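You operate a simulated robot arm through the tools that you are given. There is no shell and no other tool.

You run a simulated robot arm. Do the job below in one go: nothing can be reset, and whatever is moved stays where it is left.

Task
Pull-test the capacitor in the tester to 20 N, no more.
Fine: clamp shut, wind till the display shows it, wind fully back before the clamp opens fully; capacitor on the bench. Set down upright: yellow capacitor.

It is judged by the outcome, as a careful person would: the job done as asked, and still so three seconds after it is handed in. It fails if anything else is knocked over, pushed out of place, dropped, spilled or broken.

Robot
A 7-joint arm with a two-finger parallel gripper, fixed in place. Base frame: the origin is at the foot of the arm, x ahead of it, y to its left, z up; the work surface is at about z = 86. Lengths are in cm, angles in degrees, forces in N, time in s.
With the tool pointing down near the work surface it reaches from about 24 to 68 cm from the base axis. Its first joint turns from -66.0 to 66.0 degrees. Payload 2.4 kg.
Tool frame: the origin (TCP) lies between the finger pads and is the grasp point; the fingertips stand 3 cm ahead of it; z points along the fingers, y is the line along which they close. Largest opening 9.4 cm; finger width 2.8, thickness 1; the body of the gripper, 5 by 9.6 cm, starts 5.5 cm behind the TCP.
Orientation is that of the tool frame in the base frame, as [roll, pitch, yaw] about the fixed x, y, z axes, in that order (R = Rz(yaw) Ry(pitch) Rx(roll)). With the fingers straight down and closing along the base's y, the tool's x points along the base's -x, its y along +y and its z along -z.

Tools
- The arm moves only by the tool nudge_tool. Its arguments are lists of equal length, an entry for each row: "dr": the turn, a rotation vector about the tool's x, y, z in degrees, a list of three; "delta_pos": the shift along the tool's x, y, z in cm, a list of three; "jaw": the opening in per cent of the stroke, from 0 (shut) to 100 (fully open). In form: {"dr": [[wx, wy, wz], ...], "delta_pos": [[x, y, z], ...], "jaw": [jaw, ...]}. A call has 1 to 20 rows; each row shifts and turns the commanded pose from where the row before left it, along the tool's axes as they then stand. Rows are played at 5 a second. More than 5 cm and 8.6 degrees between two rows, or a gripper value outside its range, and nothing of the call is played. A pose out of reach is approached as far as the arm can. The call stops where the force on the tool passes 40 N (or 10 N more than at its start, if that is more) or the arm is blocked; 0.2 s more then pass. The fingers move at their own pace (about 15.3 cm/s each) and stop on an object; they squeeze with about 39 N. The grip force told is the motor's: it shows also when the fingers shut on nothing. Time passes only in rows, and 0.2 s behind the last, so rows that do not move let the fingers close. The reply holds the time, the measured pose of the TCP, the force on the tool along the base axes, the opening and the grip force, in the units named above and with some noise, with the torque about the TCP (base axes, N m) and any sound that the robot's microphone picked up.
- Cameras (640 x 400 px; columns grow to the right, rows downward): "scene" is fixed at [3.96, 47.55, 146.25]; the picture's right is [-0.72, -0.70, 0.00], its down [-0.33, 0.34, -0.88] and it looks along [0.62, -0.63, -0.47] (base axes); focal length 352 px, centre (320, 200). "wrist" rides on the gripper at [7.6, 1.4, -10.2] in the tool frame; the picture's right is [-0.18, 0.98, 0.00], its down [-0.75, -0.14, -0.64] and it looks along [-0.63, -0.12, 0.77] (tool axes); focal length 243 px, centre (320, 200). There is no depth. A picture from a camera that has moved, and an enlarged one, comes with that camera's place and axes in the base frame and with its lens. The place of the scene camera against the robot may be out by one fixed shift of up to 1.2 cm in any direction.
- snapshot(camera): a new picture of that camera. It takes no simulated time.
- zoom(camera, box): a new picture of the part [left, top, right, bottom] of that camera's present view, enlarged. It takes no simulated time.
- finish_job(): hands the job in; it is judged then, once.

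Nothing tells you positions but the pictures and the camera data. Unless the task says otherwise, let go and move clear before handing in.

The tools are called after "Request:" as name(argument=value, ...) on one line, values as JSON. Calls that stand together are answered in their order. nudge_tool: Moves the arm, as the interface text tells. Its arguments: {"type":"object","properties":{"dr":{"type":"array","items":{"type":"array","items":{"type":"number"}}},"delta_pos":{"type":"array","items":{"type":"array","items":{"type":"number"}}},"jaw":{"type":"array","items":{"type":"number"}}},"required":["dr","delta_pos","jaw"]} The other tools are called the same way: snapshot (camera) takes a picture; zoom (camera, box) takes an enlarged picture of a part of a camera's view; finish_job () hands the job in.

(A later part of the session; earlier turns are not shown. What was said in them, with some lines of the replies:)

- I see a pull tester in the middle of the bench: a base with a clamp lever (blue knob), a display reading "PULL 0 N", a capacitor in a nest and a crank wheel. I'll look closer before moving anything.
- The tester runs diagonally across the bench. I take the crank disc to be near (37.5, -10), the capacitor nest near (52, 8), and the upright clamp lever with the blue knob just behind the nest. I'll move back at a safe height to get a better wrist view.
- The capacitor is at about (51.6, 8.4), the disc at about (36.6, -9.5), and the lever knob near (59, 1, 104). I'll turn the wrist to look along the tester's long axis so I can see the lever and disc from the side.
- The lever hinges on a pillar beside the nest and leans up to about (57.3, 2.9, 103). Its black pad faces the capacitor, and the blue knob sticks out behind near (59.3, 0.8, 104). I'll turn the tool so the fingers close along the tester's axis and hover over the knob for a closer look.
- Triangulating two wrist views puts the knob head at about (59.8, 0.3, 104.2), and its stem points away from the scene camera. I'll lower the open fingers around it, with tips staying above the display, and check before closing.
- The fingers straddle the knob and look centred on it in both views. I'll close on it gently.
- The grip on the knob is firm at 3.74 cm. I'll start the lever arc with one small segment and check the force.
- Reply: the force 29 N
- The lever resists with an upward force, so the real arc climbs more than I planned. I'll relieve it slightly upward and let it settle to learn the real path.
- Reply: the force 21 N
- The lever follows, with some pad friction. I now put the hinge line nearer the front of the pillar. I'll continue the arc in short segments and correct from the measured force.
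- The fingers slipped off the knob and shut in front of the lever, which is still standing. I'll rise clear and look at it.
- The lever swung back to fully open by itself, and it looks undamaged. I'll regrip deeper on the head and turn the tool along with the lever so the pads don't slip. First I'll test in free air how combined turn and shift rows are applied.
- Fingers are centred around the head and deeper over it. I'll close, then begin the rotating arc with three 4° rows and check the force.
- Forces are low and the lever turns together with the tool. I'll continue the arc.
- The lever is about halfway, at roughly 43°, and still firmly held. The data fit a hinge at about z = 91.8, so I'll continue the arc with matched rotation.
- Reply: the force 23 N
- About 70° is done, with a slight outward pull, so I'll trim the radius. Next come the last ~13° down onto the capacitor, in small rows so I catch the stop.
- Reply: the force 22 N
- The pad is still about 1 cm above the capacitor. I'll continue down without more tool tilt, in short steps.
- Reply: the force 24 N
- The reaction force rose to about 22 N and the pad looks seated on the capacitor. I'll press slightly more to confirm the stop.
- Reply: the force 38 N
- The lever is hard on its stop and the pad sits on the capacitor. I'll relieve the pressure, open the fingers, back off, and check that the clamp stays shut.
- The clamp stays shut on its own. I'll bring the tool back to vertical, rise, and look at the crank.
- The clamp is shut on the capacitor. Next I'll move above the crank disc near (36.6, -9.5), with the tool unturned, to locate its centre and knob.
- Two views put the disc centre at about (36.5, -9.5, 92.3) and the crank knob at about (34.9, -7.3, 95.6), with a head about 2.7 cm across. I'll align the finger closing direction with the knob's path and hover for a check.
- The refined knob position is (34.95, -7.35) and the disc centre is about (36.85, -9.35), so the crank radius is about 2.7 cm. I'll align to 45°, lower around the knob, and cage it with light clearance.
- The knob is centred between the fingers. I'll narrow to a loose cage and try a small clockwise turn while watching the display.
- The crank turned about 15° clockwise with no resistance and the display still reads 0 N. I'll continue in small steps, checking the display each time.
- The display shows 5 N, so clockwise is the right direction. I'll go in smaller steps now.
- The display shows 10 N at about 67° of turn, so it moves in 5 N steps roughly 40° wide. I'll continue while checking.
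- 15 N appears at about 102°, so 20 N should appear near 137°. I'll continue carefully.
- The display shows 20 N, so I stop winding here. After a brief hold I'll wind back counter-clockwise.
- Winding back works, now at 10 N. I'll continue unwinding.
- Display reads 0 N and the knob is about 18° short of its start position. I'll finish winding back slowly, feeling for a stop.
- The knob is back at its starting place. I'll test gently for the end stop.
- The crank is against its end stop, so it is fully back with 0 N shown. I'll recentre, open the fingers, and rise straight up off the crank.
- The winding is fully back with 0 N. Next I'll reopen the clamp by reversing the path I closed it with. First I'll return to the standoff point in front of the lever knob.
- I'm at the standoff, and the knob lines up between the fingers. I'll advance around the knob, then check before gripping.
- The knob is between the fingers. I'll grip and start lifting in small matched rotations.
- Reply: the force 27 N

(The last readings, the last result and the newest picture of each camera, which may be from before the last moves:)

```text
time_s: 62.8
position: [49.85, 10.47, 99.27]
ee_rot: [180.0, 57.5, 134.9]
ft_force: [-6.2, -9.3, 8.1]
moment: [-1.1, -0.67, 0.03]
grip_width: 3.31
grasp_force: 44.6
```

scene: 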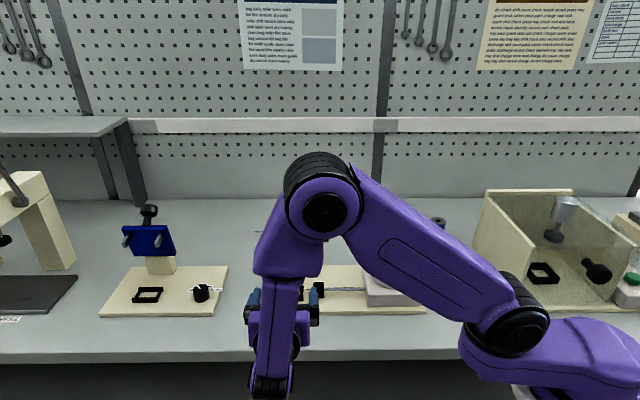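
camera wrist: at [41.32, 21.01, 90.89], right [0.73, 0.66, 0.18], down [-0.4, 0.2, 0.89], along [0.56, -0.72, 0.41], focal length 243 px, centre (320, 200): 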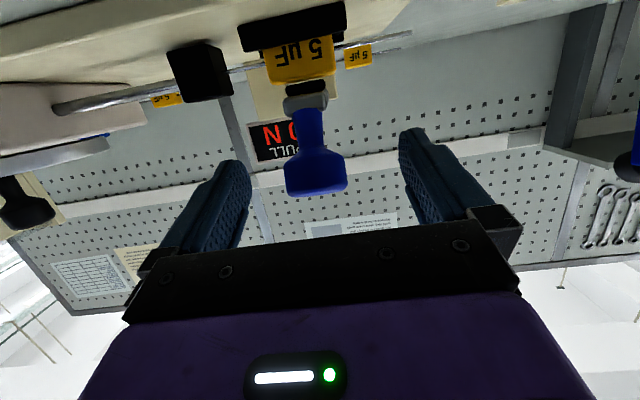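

Request:
nudge_tool(dr=[[0, 4, 0], [0, 4, 0], [0, 4, 0], [0, 4, 0]], delta_pos=[[-0.93, -0.05, 0.064], [-0.93, 0, 0.064], [-0.93, 0, 0.064], [-0.93, 0, 0.064]], jaw=[0, 0, 0, 0])

Request:
snapshot(camera="wrist")

```text
time_s: 63.8
position: [51.5, 8.6, 102.02]
ee_rot: [179.9, 41.3, 135.1]
ft_force: [-14.9, -3.5, 18.7]
moment: [-0.6, -0.86, -0.2]
grip_width: 3.32
grasp_force: 44.7
```

```text
taken
camera wrist: at [43.73, 18.34, 104.8], right [0.79, 0.6, 0.12], down [0.0, -0.2, 0.98], along [0.61, -0.78, -0.16], focal length 243 px, centre (320, 200)
```

wrist: 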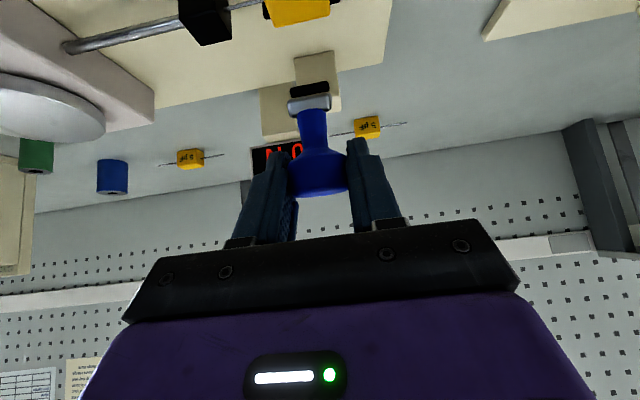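

Request:
nudge_tool(dr=[[0, 4, 0], [0, 4, 0], [0, 4, 0], [0, 4, 0]], delta_pos=[[-0.93, -0.05, -0.04], [-0.93, 0, 0.04], [-0.93, 0, 0.05], [-0.93, 0, 0.05]], jaw=[0, 0, 0, 0])

```text
time_s: 64.8
position: [53.78, 6.29, 104.12]
ee_rot: [179.8, 25.4, 135.1]
ft_force: [-5.1, -5.8, 12.7]
moment: [-0.78, -0.32, 0.01]
grip_width: 3.3
grasp_force: 44.7
```

Request:
nudge_tool(dr=[[0, 4, 0], [0, 4, 0], [0, 4, 0], [0, 4, 0]], delta_pos=[[-0.93, -0.02, 0.0], [-0.93, 0, 0.05], [-0.93, 0, 0.05], [-0.93, 0, 0.05]], jaw=[0, 0, 0, 0])

Request:
zoom(camera="scene", box=[220, 150, 400, 320])

```text
time_s: 65.8
position: [56.18, 3.93, 105.14]
ee_rot: [179.8, 9.3, 135.1]
ft_force: [-2.3, -3.5, 24.6]
moment: [-0.68, -0.27, 0.19]
grip_width: 3.31
grasp_force: 45.0
```

```text
2.35 times, centred on (310, 235) of scene
camera zoom: at [3.9, 47.55, 146.26], right [-0.72, -0.7, 0.0], down [-0.33, 0.34, -0.88], along [0.62, -0.63, -0.47], focal length 829 px, centre (344, 118)
```

zoom: 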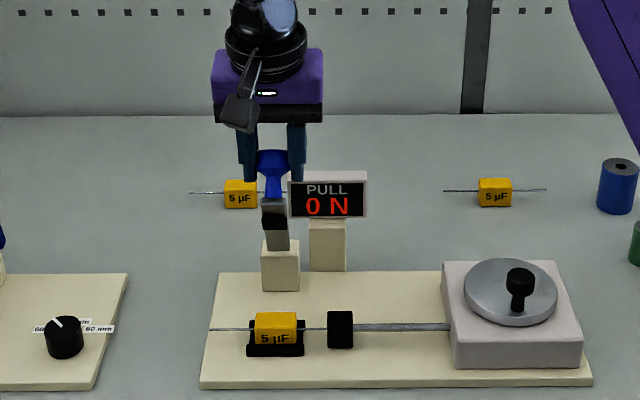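

Request:
nudge_tool(dr=[[0, 4, 0], [0, 4, 0], [0, 4, 0]], delta_pos=[[-0.93, 0, -0.1], [-0.93, 0, 0.02], [-0.93, 0, 0.04]], jaw=[0, 0, 0])

```text
time_s: 66.6
position: [58.2, 1.9, 105.39]
ee_rot: [179.8, -2.7, 135.0]
ft_force: [4.4, -6.4, 23.6]
moment: [-0.72, -0.41, 0.2]
grip_width: 3.35
grasp_force: 44.8
```

Request:
nudge_tool(dr=[[0, 4, 0], [0, 4, 0]], delta_pos=[[-0.93, 0, -0.1], [-0.93, 0, 0.04]], jaw=[0, 0])

Request:
snapshot(camera="wrist")

Request:
zoom(camera="scene", box=[240, 150, 370, 250])

```text
time_s: 67.2
position: [59.52, 0.57, 105.17]
ee_rot: [179.9, -10.7, 135.0]
ft_force: [11.2, -8.1, 10.2]
moment: [-1.15, -0.73, 0.14]
grip_width: 3.32
grasp_force: 44.9
```

```text
taken
camera wrist: at [56.63, 5.42, 116.79], right [0.82, 0.57, -0.03], down [0.51, -0.71, 0.49], along [0.26, -0.42, -0.87], focal length 243 px, centre (320, 200)
```

wrist: 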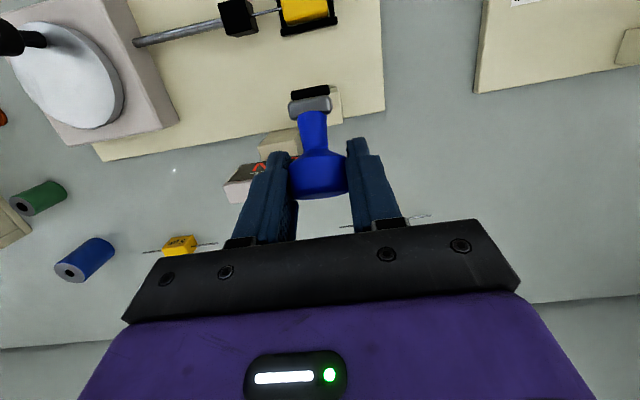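

```text
4.00 times, centred on (305, 200) of scene
camera zoom: at [3.96, 47.53, 146.26], right [-0.72, -0.7, 0.0], down [-0.33, 0.34, -0.88], along [0.62, -0.63, -0.47], focal length 1410 px, centre (380, 200)
```

zoom: 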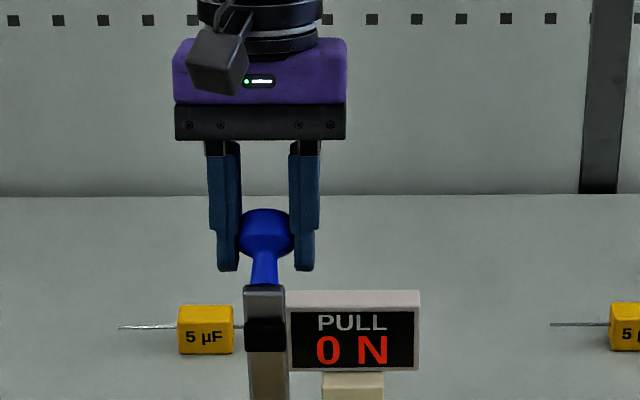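

Request:
nudge_tool(dr=[[0, 4, 0], [0, 1, 0]], delta_pos=[[-0.9, 0, 0.06], [-0.2, 0, 0.0]], jaw=[0, 0])

Request:
zoom(camera="scene", box=[240, 150, 370, 250])

```text
time_s: 67.8
position: [59.97, 0.12, 104.94]
ee_rot: [179.9, -16.2, 135.2]
ft_force: [-5.7, -1.8, 21.4]
moment: [-0.45, -0.5, -0.23]
grip_width: 3.41
grasp_force: 44.6
```

```text
4.00 times, centred on (305, 200) of scene
camera zoom: at [3.89, 47.55, 146.26], right [-0.72, -0.7, 0.0], down [-0.33, 0.34, -0.88], along [0.62, -0.63, -0.47], focal length 1410 px, centre (380, 200)
```

zoom: 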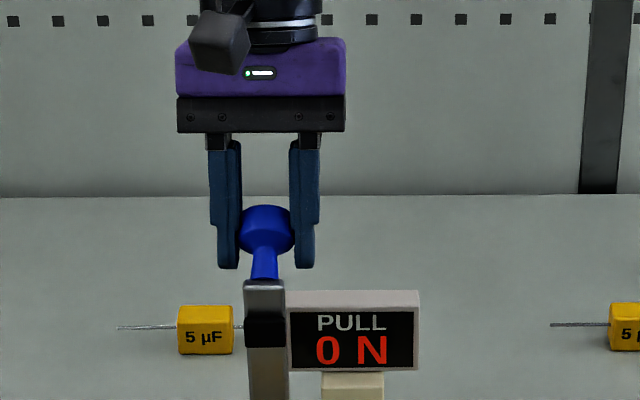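

The lever is fully open again, matching its original picture. I'll release it and back straight off.

Request:
nudge_tool(dr=[[0, 0, 0], [0, 0, 0], [0, 0, 0], [0, 0, 0], [0, 0, 0], [0, 0, 0], [0, -8, 0], [0, -8.1, 0]], delta_pos=[[0, 0, 0], [0, 0, 0], [0, 0, 0], [0, 0, -3], [0, 0, -4], [0, 0, -4], [0, 0, 0], [0, 0, 0]], jaw=[45, 70, 100, 100, 100, 100, 100, 100])

Request:
snapshot(camera="wrist")

Request:
zoom(camera="scene", box=[240, 190, 440, 325])

```text
time_s: 69.6
position: [61.58, -1.84, 113.67]
ee_rot: [-180.0, 0.4, 135.2]
ft_force: [0.4, 0.0, 0.2]
moment: [-0.01, 0.01, 0.02]
grip_width: 9.42
grasp_force: 0.0
out of reach, approached as far as the arm can: row 6
```

```text
taken
camera wrist: at [57.23, 4.47, 123.93], right [0.82, 0.57, 0.0], down [0.43, -0.63, 0.65], along [0.37, -0.53, -0.76], focal length 243 px, centre (320, 200)
```

wrist: 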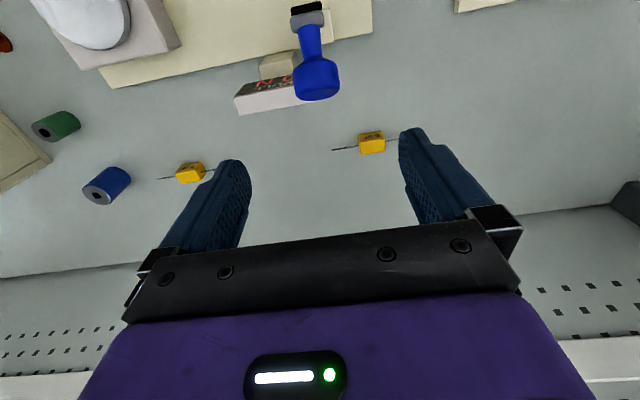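

```text
2.96 times, centred on (340, 258) of scene
camera zoom: at [3.96, 47.55, 146.25], right [-0.72, -0.7, 0.0], down [-0.33, 0.34, -0.88], along [0.62, -0.63, -0.47], focal length 1044 px, centre (261, 30)
```

zoom: 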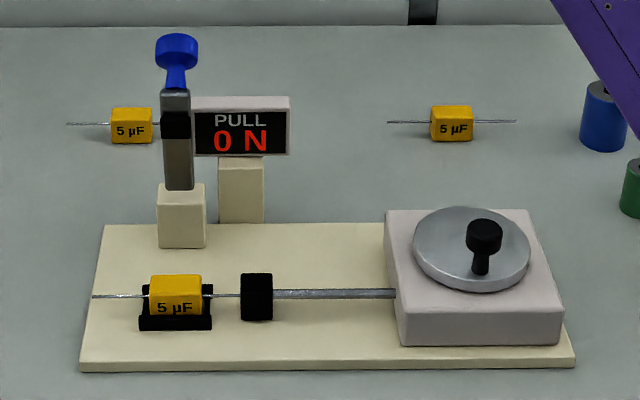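

The lever is fully open, the crank is home and the display shows 0 N. The capacitor is still in its nest with leads along the tester axis. I'll turn the tool so the fingers close across the capacitor body (away from its leads) and hover above it.

Request:
nudge_tool(dr=[[0, 0, -8.18], [0, 0, -8.18], [0, 0, -8.18], [0, 0, -8.18], [0, 0, -8.18], [0, 0, -8.18], [0, 0, -8.18], [0, 0, -8.18], [0, 0, -8.18], [0, 0, -8.18], [0, 0, -8.2], [0, 0, 0], [0, 0, 0], [0, 0, 0], [0, 0, 0], [0, 0, 0]], delta_pos=[[0, 0, 0], [0, 0, 0], [0, 0, 0], [0, 0, 0], [0, 0, 0], [0, 0, 0], [0, 0, 0], [0, 0, 0], [0, 0, 0], [0, 0, 0], [0, 0, 0], [0, 3.5, 0], [0, 3.5, 0], [0, 3.5, 0], [0, 3.5, 0], [0, 0, 3.0]], jaw=[100, 100, 100, 100, 100, 100, 100, 100, 100, 100, 100, 60, 60, 60, 60, 60])

Request:
snapshot(camera="wrist")

Request:
zoom(camera="wrist", box=[230, 40, 430, 200])

Request:
zoom(camera="scene", box=[240, 150, 400, 320])

```text
time_s: 73.0
position: [51.58, 8.17, 110.49]
ee_rot: [-179.8, -0.1, -134.9]
ft_force: [0.0, -0.5, 0.3]
moment: [0.01, -0.03, 0.01]
grip_width: 5.62
grasp_force: 0.1
```

```text
taken
camera wrist: at [45.24, 3.76, 120.84], right [-0.57, 0.82, -0.01], down [0.63, 0.44, 0.64], along [0.53, 0.36, -0.77], focal length 243 px, centre (320, 200)
```

wrist: 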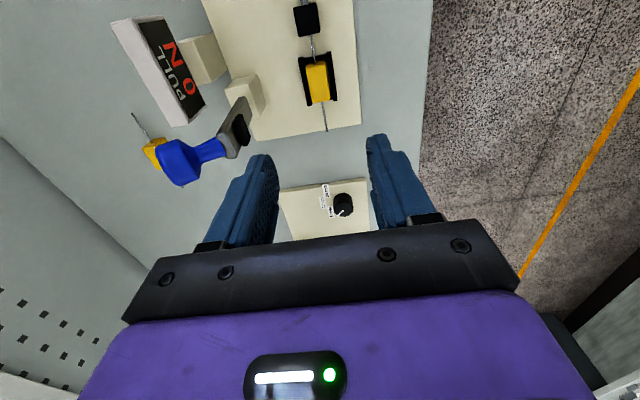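

```text
2.50 times, centred on (330, 120) of wrist
camera zoom: at [45.24, 3.76, 120.84], right [-0.57, 0.82, -0.01], down [0.63, 0.44, 0.64], along [0.53, 0.36, -0.77], focal length 606 px, centre (295, 400)
```

zoom: 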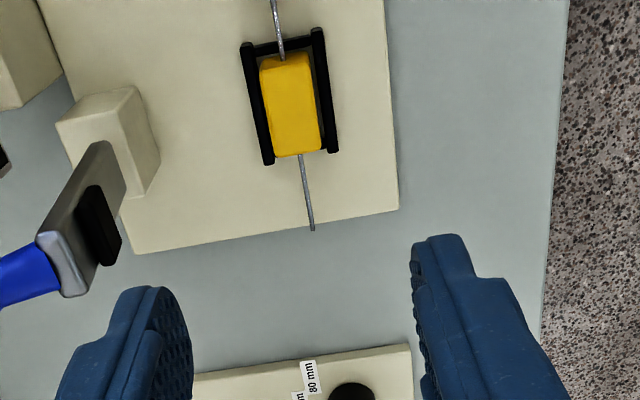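

```text
2.35 times, centred on (320, 235) of scene
camera zoom: at [3.95, 47.56, 146.25], right [-0.72, -0.7, 0.0], down [-0.33, 0.34, -0.88], along [0.62, -0.63, -0.47], focal length 829 px, centre (320, 118)
```

zoom: 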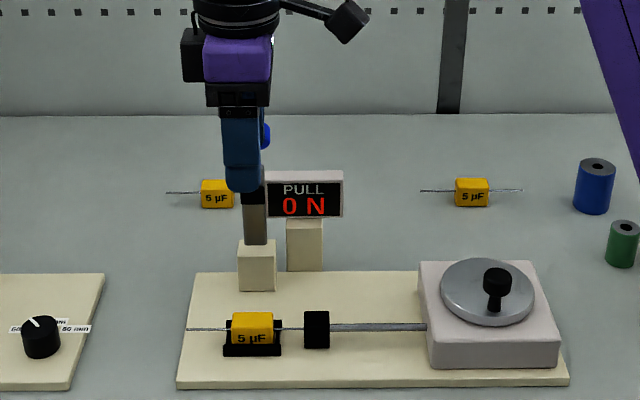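

Request:
zoom(camera="wrist", box=[290, 40, 360, 110])

Request:
zoom(camera="scene", box=[255, 265, 335, 320])

```text
5.71 times, centred on (325, 75) of wrist
camera zoom: at [45.24, 3.76, 120.84], right [-0.57, 0.82, -0.01], down [0.63, 0.44, 0.64], along [0.53, 0.36, -0.77], focal length 1386 px, centre (291, 914)
```

zoom: 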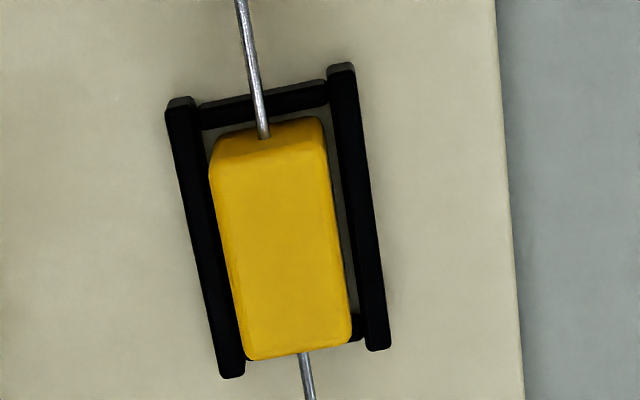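

```text
7.27 times, centred on (295, 292) of scene
camera zoom: at [3.95, 47.56, 146.25], right [-0.72, -0.7, 0.0], down [-0.33, 0.34, -0.88], along [0.62, -0.63, -0.47], focal length 2563 px, centre (502, -473)
```

zoom: 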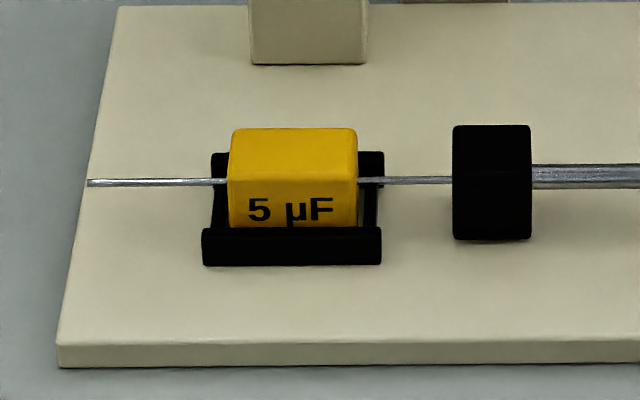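

Request:
zoom(camera="wrist", box=[285, 0, 345, 60])

Request:
zoom(camera="scene", box=[295, 270, 345, 305])

```text
6.67 times, centred on (315, 30) of wrist
camera zoom: at [45.24, 3.76, 120.84], right [-0.57, 0.82, -0.01], down [0.63, 0.44, 0.64], along [0.53, 0.36, -0.77], focal length 1618 px, centre (353, 1333)
```

zoom: 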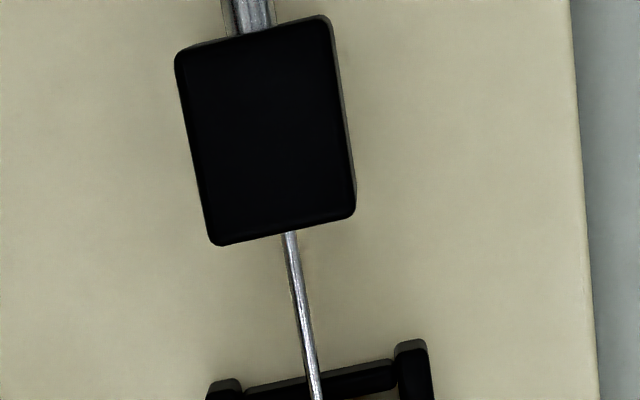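

```text
11.43 times, centred on (320, 288) of scene
camera zoom: at [3.95, 47.56, 146.25], right [-0.72, -0.7, 0.0], down [-0.33, 0.34, -0.88], along [0.62, -0.63, -0.47], focal length 4028 px, centre (320, -800)
```

zoom: 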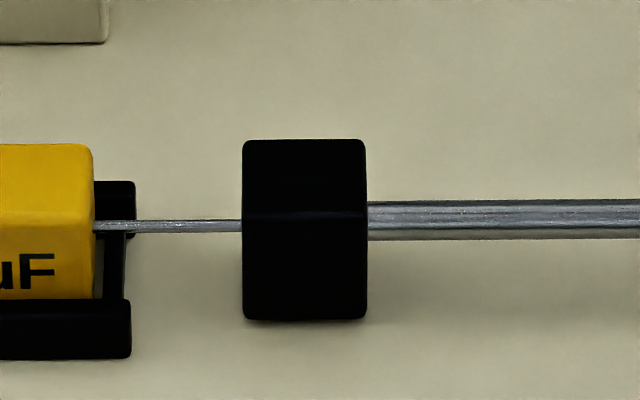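

The capacitor body is about 3.7 × 2.4 cm, centred near (51.6, 8.0) with its top at about z = 90.4. The nest rails are about 1.2 cm high. I'll descend partway and recheck alignment.

Request:
nudge_tool(dr=[[0, 0, 0], [0, 0, 0], [0, 0, 0], [0, 0, 0]], delta_pos=[[0.1, -0.15, 3.5], [0, 0, 3.5], [0, 0, 3.5], [0, 0, 2.5]], jaw=[55, 55, 55, 55])

Request:
snapshot(camera="wrist")

Request:
zoom(camera="scene", box=[235, 200, 365, 320])

```text
time_s: 74.0
position: [51.59, 7.91, 97.34]
ee_rot: [-179.6, 0.0, -134.9]
ft_force: [0.7, -0.1, 0.0]
moment: [0.01, -0.01, 0.0]
grip_width: 5.19
grasp_force: 0.0
```

```text
taken
camera wrist: at [45.27, 3.45, 107.73], right [-0.57, 0.82, -0.01], down [0.63, 0.44, 0.64], along [0.53, 0.36, -0.77], focal length 243 px, centre (320, 200)
```

wrist: 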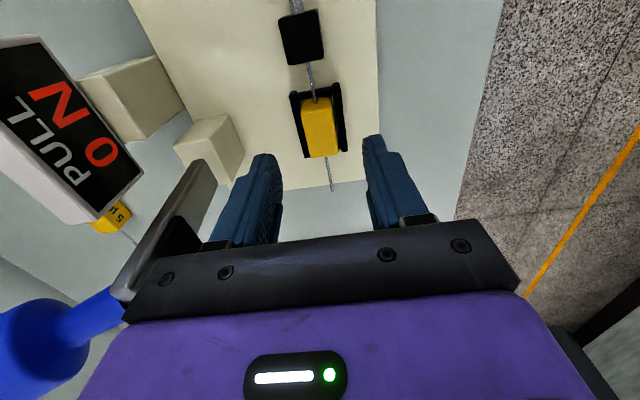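

```text
3.33 times, centred on (300, 260) of scene
camera zoom: at [3.95, 47.55, 146.25], right [-0.72, -0.7, 0.0], down [-0.33, 0.34, -0.88], along [0.62, -0.63, -0.47], focal length 1175 px, centre (387, 0)
```

zoom: 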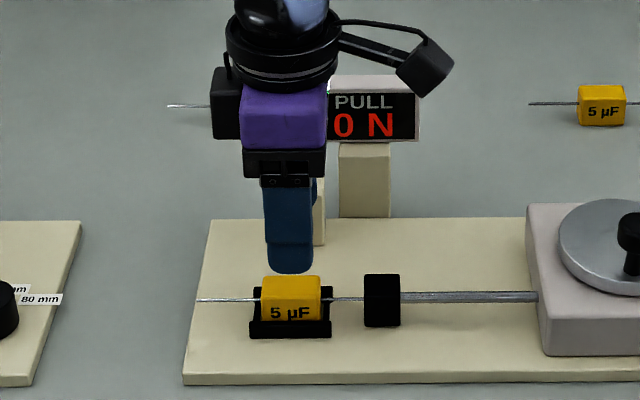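

Alignment is good, and the gripper body keeps over 1 cm clear of the lever. I'll descend to gripping height with tips just above the nest rails.

Request:
nudge_tool(dr=[[0, 0, 0], [0, 0, 0], [0, 0, 0], [0, 0, 0]], delta_pos=[[0.1, 0, 1.5], [0, 0, 1.5], [0, 0, 1.2], [0, 0, 0.9]], jaw=[50, 50, 50, 50])

Request:
snapshot(camera="wrist")

Request:
zoom(camera="scene", box=[250, 220, 350, 320])

```text
time_s: 75.0
position: [51.68, 7.84, 92.41]
ee_rot: [-179.7, 0.1, -134.9]
ft_force: [-1.1, -0.5, 0.6]
moment: [-0.02, 0.03, 0.04]
grip_width: 4.69
grasp_force: 0.0
```

```text
taken
camera wrist: at [45.32, 3.34, 102.78], right [-0.57, 0.82, -0.01], down [0.63, 0.44, 0.64], along [0.53, 0.36, -0.77], focal length 243 px, centre (320, 200)
```

wrist: 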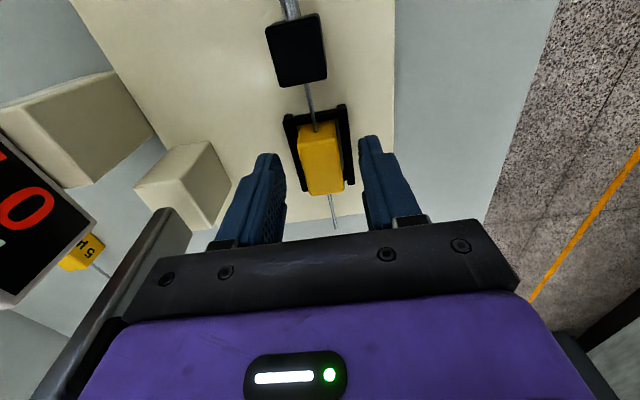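

```text
4.00 times, centred on (300, 270) of scene
camera zoom: at [3.96, 47.55, 146.25], right [-0.72, -0.7, 0.0], down [-0.33, 0.34, -0.88], along [0.62, -0.63, -0.47], focal length 1410 px, centre (400, -80)
```

zoom: 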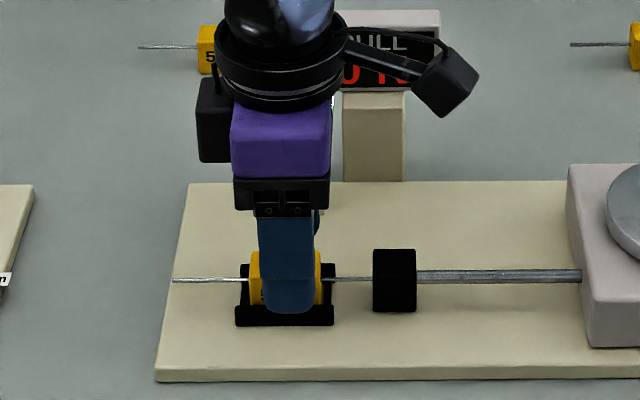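

The fingers straddle the body evenly and there is no contact force. I'll close on the capacitor.

Request:
nudge_tool(dr=[[0, 0, 0], [0, 0, 0], [0, 0, 0], [0, 0, 0]], delta_pos=[[0, 0, 0], [0, 0, 0], [0, 0, 0], [0, 0, 0]], jaw=[38, 30, 0, 0])

Request:
snapshot(camera="wrist")

Request:
zoom(camera="scene", box=[250, 220, 350, 320])

```text
time_s: 76.0
position: [51.81, 7.88, 92.42]
ee_rot: [-179.7, 0.1, -134.9]
ft_force: [-0.3, -0.4, -0.6]
moment: [-0.02, 0.0, 0.0]
grip_width: 2.27
grasp_force: 38.2
```

```text
taken
camera wrist: at [45.32, 3.34, 102.8], right [-0.57, 0.82, -0.01], down [0.63, 0.44, 0.64], along [0.53, 0.36, -0.77], focal length 243 px, centre (320, 200)
```

wrist: 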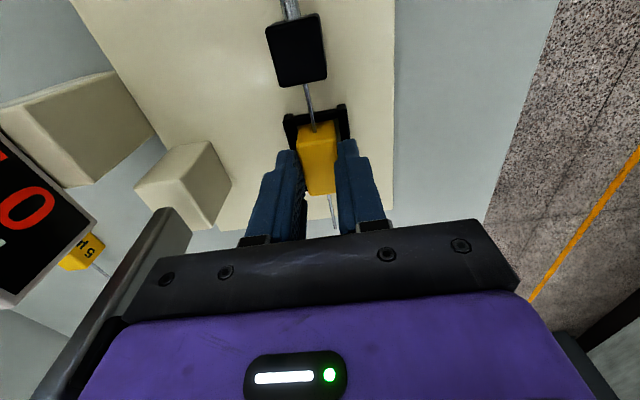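

```text
4.00 times, centred on (300, 270) of scene
camera zoom: at [3.96, 47.55, 146.25], right [-0.72, -0.7, 0.0], down [-0.33, 0.34, -0.88], along [0.62, -0.63, -0.47], focal length 1410 px, centre (400, -80)
```

zoom: 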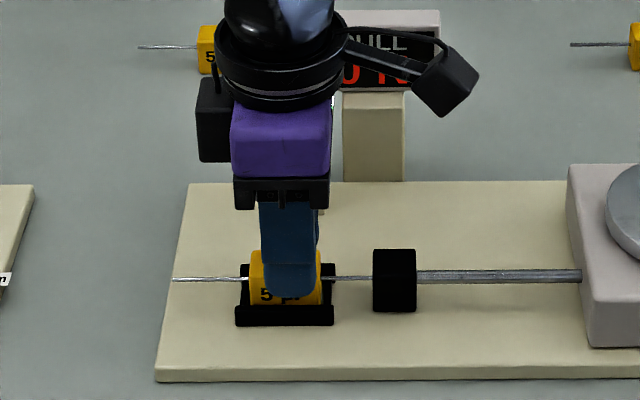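

The capacitor is held at 2.27 cm with no side load. I'll lift gently in small increments, watching for any snag at the coupling.

Request:
nudge_tool(dr=[[0, 0, 0], [0, 0, 0]], delta_pos=[[0, 0, -0.25], [0, 0, -0.25]], jaw=[0, 0])

Request:
zoom(camera="scene", box=[250, 240, 350, 320])

```text
time_s: 76.6
position: [51.66, 7.66, 92.97]
ee_rot: [-179.7, -0.1, -135.0]
ft_force: [-0.7, 0.0, -0.9]
moment: [0.02, 0.02, -0.02]
grip_width: 2.29
grasp_force: 38.4
```

```text
5.00 times, centred on (300, 280) of scene
camera zoom: at [3.96, 47.55, 146.25], right [-0.72, -0.7, 0.0], down [-0.33, 0.34, -0.88], along [0.62, -0.63, -0.47], focal length 1762 px, centre (420, -200)
```

zoom: 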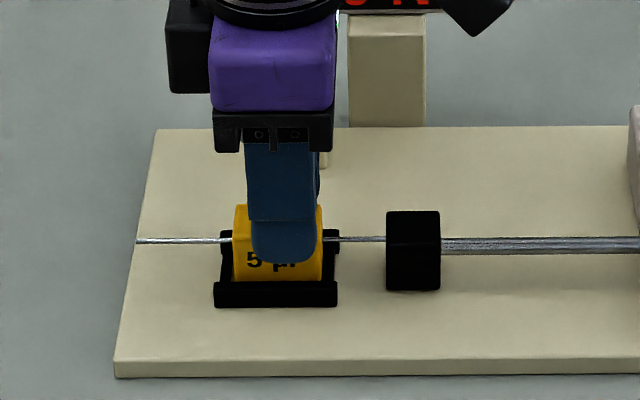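

Request:
nudge_tool(dr=[[0, 0, 0], [0, 0, 0], [0, 0, 0]], delta_pos=[[0, 0, -0.3], [0, 0, -0.3], [0, 0, -0.4]], jaw=[0, 0, 0])

Request:
zoom(camera="scene", box=[250, 240, 350, 320])

```text
time_s: 77.4
position: [51.79, 7.83, 93.97]
ee_rot: [-179.7, 0.0, -134.9]
ft_force: [-0.6, 1.0, -0.3]
moment: [0.0, -0.05, 0.0]
grip_width: 2.28
grasp_force: 38.9
```

```text
5.00 times, centred on (300, 280) of scene
camera zoom: at [3.96, 47.55, 146.25], right [-0.72, -0.7, 0.0], down [-0.33, 0.34, -0.88], along [0.62, -0.63, -0.47], focal length 1762 px, centre (420, -200)
```

zoom: 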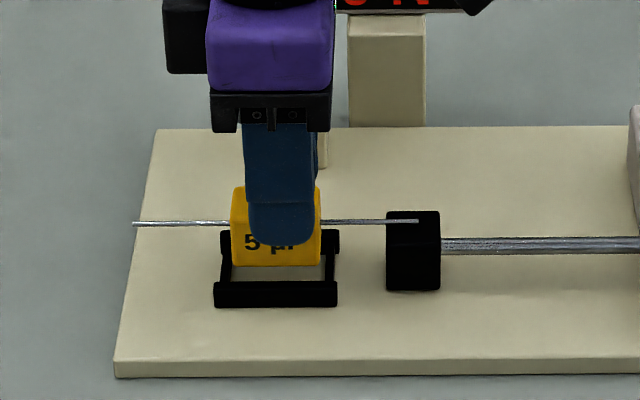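

The lead slides free with no force. I'll lift clear above the lever height, then carry the capacitor to the open bench area behind the tester, near (49.8, -20.2).

Request:
nudge_tool(dr=[[0, 0, 0], [0, 0, 0], [0, 0, 0], [0, 0, 0], [0, 0, 0], [0, 0, 0], [0, 0, 0]], delta_pos=[[0, 0, -1], [0, 0, -2], [0, 0, -3], [0, 0, -3], [0, 0, -3], [0, 0, -3], [0, 0, -3]], jaw=[0, 0, 0, 0, 0, 0, 0])

Request:
snapshot(camera="scene")

Request:
snapshot(camera="wrist")

```text
time_s: 79.0
position: [51.47, 7.87, 112.0]
ee_rot: [-179.8, 0.0, -135.0]
ft_force: [-0.4, -0.1, -1.1]
moment: [-0.01, -0.02, 0.03]
grip_width: 2.26
grasp_force: 38.9
```

```text
taken
```

scene: 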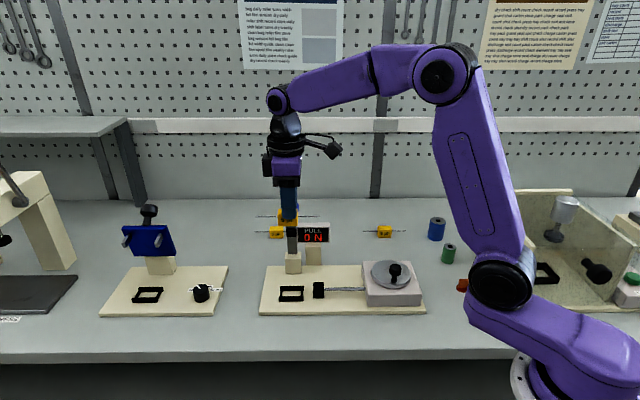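

```text
taken
camera wrist: at [45.23, 3.35, 122.41], right [-0.57, 0.82, -0.01], down [0.63, 0.44, 0.64], along [0.53, 0.36, -0.77], focal length 243 px, centre (320, 200)
```

wrist: 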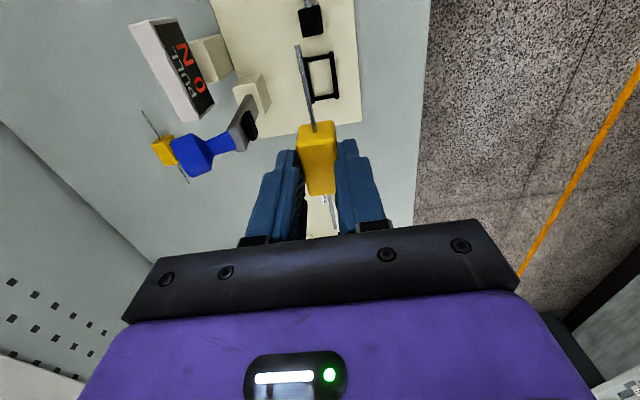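

Request:
nudge_tool(dr=[[0, 0, 0], [0, 0, 0], [0, 0, 0], [0, 0, 0], [0, 0, 0], [0, 0, 0], [0, 0, 0]], delta_pos=[[3.03, -2.63, 0], [3.03, -2.63, 0], [3.03, -2.63, 0], [3.03, -2.63, 0], [3.03, -2.63, 0], [3.03, -2.63, 0], [3.03, -2.63, 0]], jaw=[0, 0, 0, 0, 0, 0, 0])

Request:
snapshot(camera="scene")

Request:
snapshot(camera="wrist")

```text
time_s: 80.6
position: [49.93, -20.35, 111.94]
ee_rot: [-179.8, 0.0, -134.9]
ft_force: [-0.3, -0.3, -0.2]
moment: [0.03, 0.0, 0.0]
grip_width: 2.29
grasp_force: 38.6
```

```text
taken
```

scene: 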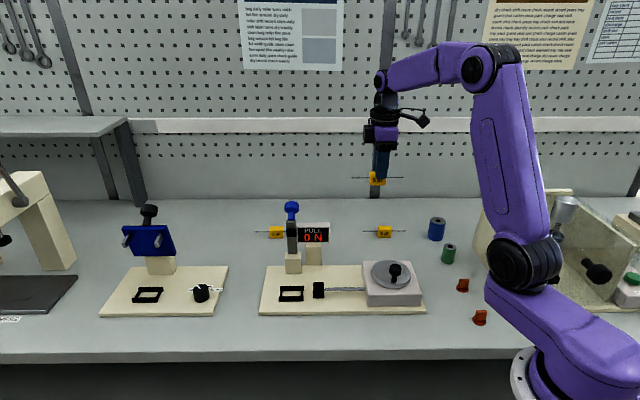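

```text
taken
camera wrist: at [43.47, -24.84, 122.35], right [-0.57, 0.82, -0.01], down [0.63, 0.44, 0.64], along [0.53, 0.36, -0.77], focal length 243 px, centre (320, 200)
```

wrist: 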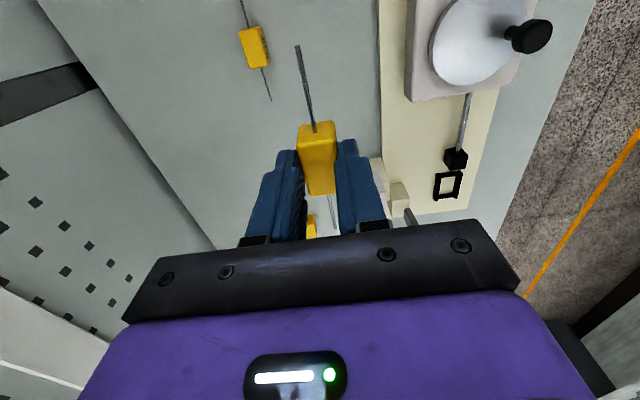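

The spot below is clear bench, about 8 cm from the tester base and 9 cm from the other capacitor. I'll lower to just above the surface.

Request:
nudge_tool(dr=[[0, 0, 0], [0, 0, 0], [0, 0, 0], [0, 0, 0], [0, 0, 0], [0, 0, 0], [0, 0, 0]], delta_pos=[[0, 0, 3.2], [0, 0, 3.2], [0, 0, 3.2], [0, 0, 3.2], [0, 0, 3.0], [0, 0, 2.0], [0, 0, 1.0]], jaw=[0, 0, 0, 0, 0, 0, 0])

Request:
zoom(camera="scene", box=[330, 200, 450, 280])

Request:
snapshot(camera="wrist")

```text
time_s: 82.2
position: [49.74, -20.33, 93.2]
ee_rot: [-179.7, 0.1, -135.0]
ft_force: [-0.1, -1.0, -0.3]
moment: [-0.03, -0.01, -0.01]
grip_width: 2.26
grasp_force: 39.1
```

```text
5.00 times, centred on (390, 240) of scene
camera zoom: at [3.96, 47.55, 146.25], right [-0.72, -0.7, 0.0], down [-0.33, 0.34, -0.88], along [0.62, -0.63, -0.47], focal length 1762 px, centre (-30, 0)
```

zoom: 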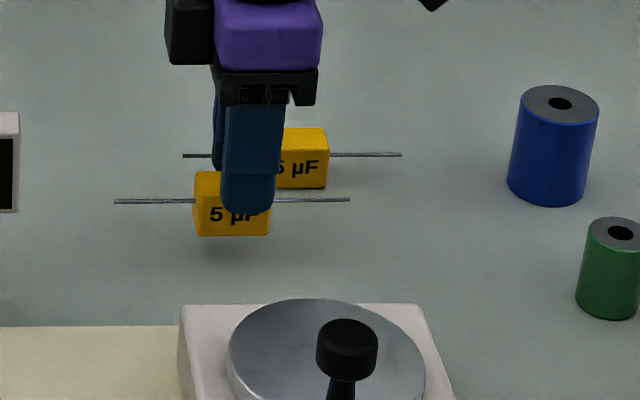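

```text
taken
camera wrist: at [43.42, -24.81, 103.51], right [-0.57, 0.82, -0.01], down [0.63, 0.44, 0.64], along [0.53, 0.36, -0.77], focal length 243 px, centre (320, 200)
```

wrist: 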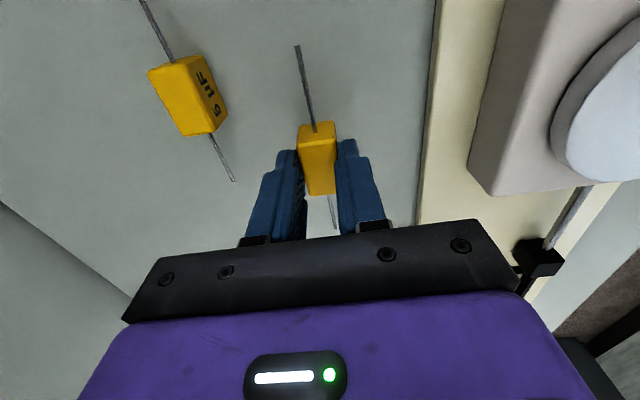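

Request:
nudge_tool(dr=[[0, 0, 0], [0, 0, 0], [0, 0, 0], [0, 0, 0]], delta_pos=[[0, 0, 0.5], [0, 0, 0.5], [0, 0, 0.4], [0, 0, 0.3]], jaw=[0, 0, 0, 0])

Request:
zoom(camera="scene", box=[330, 200, 450, 280])

```text
time_s: 83.2
position: [49.89, -20.38, 91.56]
ee_rot: [-179.7, -0.1, -134.9]
ft_force: [0.3, 0.4, -0.5]
moment: [0.01, -0.03, 0.01]
grip_width: 2.27
grasp_force: 39.4
```

```text
5.00 times, centred on (390, 240) of scene
camera zoom: at [3.96, 47.55, 146.25], right [-0.72, -0.7, 0.0], down [-0.33, 0.34, -0.88], along [0.62, -0.63, -0.47], focal length 1762 px, centre (-30, 0)
```

zoom: 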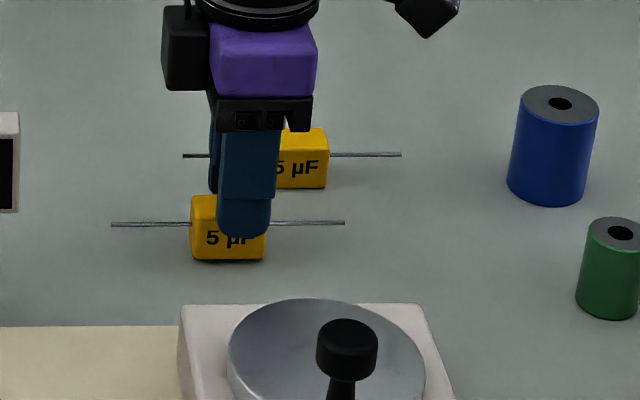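

Request:
nudge_tool(dr=[[0, 0, 0], [0, 0, 0]], delta_pos=[[0, 0, 0.2], [0, 0, 0.15]], jaw=[0, 0])

Request:
zoom(camera="scene", box=[350, 225, 400, 260])

```text
time_s: 83.8
position: [49.87, -20.31, 91.21]
ee_rot: [-179.7, 0.0, -134.9]
ft_force: [-1.8, -0.7, 5.1]
moment: [0.05, 0.15, 0.0]
grip_width: 2.27
grasp_force: 39.0
```

```text
11.43 times, centred on (375, 242) of scene
camera zoom: at [3.94, 47.56, 146.25], right [-0.72, -0.7, 0.0], down [-0.33, 0.34, -0.88], along [0.62, -0.63, -0.47], focal length 4028 px, centre (-309, -286)
```

zoom: 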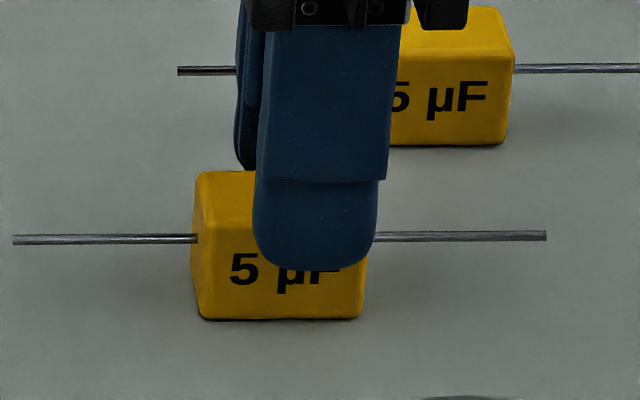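

The capacitor has touched the bench with about 5 N of contact and stands upright. I'll open the fingers gently and rise.

Request:
nudge_tool(dr=[[0, 0, 0], [0, 0, 0], [0, 0, 0], [0, 0, 0]], delta_pos=[[0, 0, 0], [0, 0, 0], [0, 0, 0], [0, 0, 0]], jaw=[27, 32, 45, 55])

Request:
snapshot(camera="wrist")

Request:
zoom(camera="scene", box=[330, 200, 450, 280])

```text
time_s: 84.8
position: [49.81, -20.26, 91.16]
ee_rot: [-179.6, 0.1, -134.9]
ft_force: [-0.7, -0.8, 0.9]
moment: [0.0, 0.0, 0.01]
grip_width: 5.16
grasp_force: 0.1
```

```text
taken
camera wrist: at [43.53, -24.73, 101.55], right [-0.57, 0.82, -0.01], down [0.63, 0.44, 0.64], along [0.53, 0.36, -0.77], focal length 243 px, centre (320, 200)
```

wrist: 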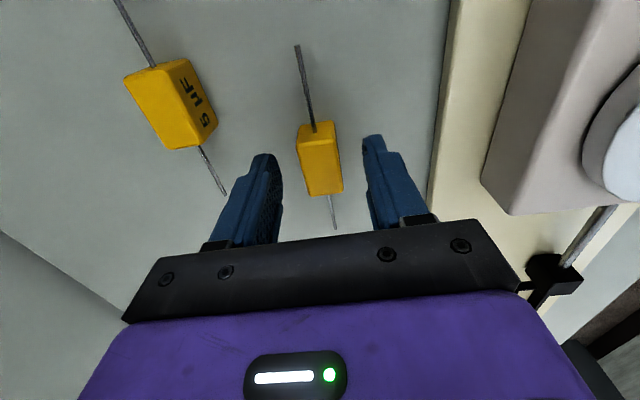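

```text
5.00 times, centred on (390, 240) of scene
camera zoom: at [3.96, 47.55, 146.25], right [-0.72, -0.7, 0.0], down [-0.33, 0.34, -0.88], along [0.62, -0.63, -0.47], focal length 1762 px, centre (-30, 0)
```

zoom: 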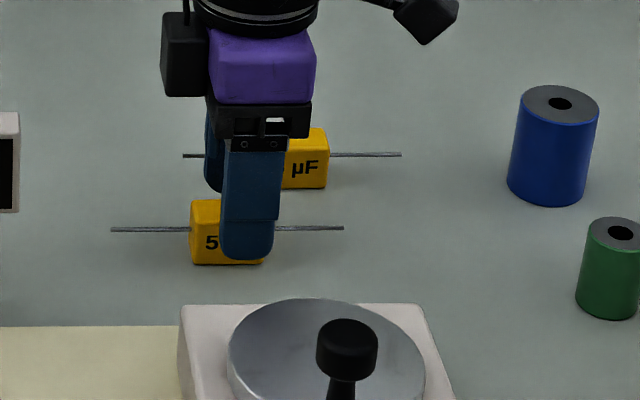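

The capacitor is released and standing on the bench. I'll rise straight up well clear of it and take a final look at everything.

Request:
nudge_tool(dr=[[0, 0, 0], [0, 0, 0], [0, 0, 0], [0, 0, 0], [0, 0, 0], [0, 0, 0], [0, 0, 0]], delta_pos=[[0, 0, -1.5], [0, 0, -3], [0, 0, -4], [0, 0, -4], [0, 0, -4], [0, 0, -4], [0, 0, 0]], jaw=[55, 55, 55, 60, 60, 60, 60])

Request:
snapshot(camera="scene")

Request:
zoom(camera="scene", box=[240, 190, 480, 330])

Request:
snapshot(camera="wrist")

```text
time_s: 86.4
position: [49.78, -20.32, 111.73]
ee_rot: [-179.7, 0.0, -134.9]
ft_force: [0.4, -0.6, 0.3]
moment: [-0.03, -0.03, 0.01]
grip_width: 5.64
grasp_force: 0.1
```

```text
taken
```

scene: 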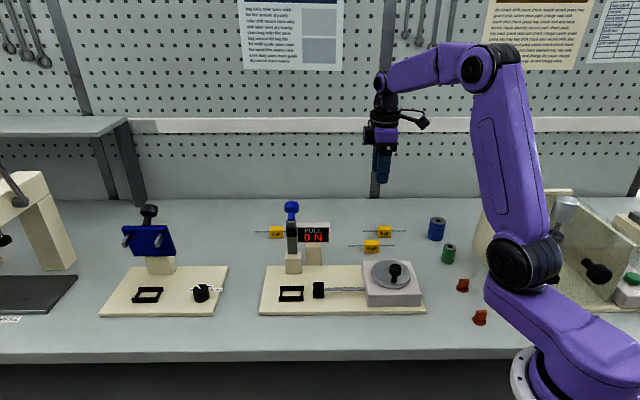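

```text
2.67 times, centred on (360, 260) of scene
camera zoom: at [3.95, 47.55, 146.25], right [-0.72, -0.7, 0.0], down [-0.33, 0.34, -0.88], along [0.62, -0.63, -0.47], focal length 940 px, centre (213, 40)
```

zoom: 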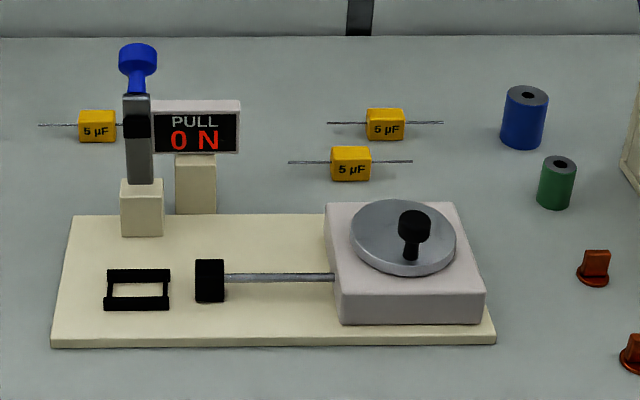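

```text
taken
camera wrist: at [43.41, -24.75, 122.05], right [-0.57, 0.82, 0.0], down [0.63, 0.44, 0.64], along [0.53, 0.36, -0.77], focal length 243 px, centre (320, 200)
```

wrist: 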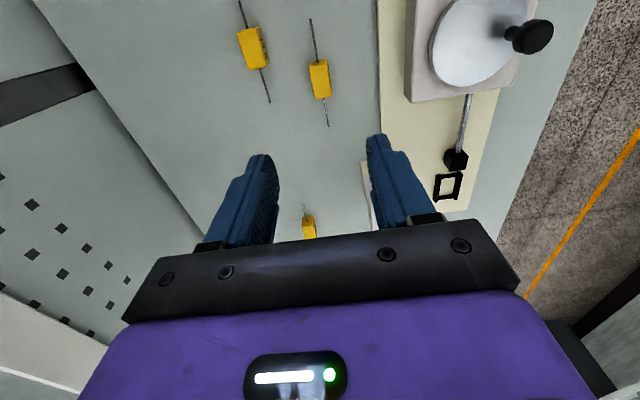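

The tested capacitor stands upright on clear bench, the clamp is open, the crank is fully back, and the display reads 0 N. Nothing else has moved and the gripper is clear, so I'm handing the job in.

Request:
finish_job()

```text
The job is handed in.
```

The capacitor was pull-tested to 20 N and now stands upright on clear bench behind the tester. I handed the job in; no verdict has come back.

- **Pull:** I wound clockwise with the clamp shut and stopped as soon as the display showed 20 N. The display moves in 5 N steps, so the exact peak isn't known beyond that reading.
- **Winding back:** I wound the crank back until it met its end stop, with the display at 0 N, before I opened the clamp.
- **Clamp:** On the first attempt to shut it, the fingers slipped off the knob and the lever sprang back open. It looked undamaged. The second attempt shut fully on the capacitor, and the lever stands fully open again now.
- **Surroundings:** In the final pictures nothing else has moved, and the gripper is open and clear.
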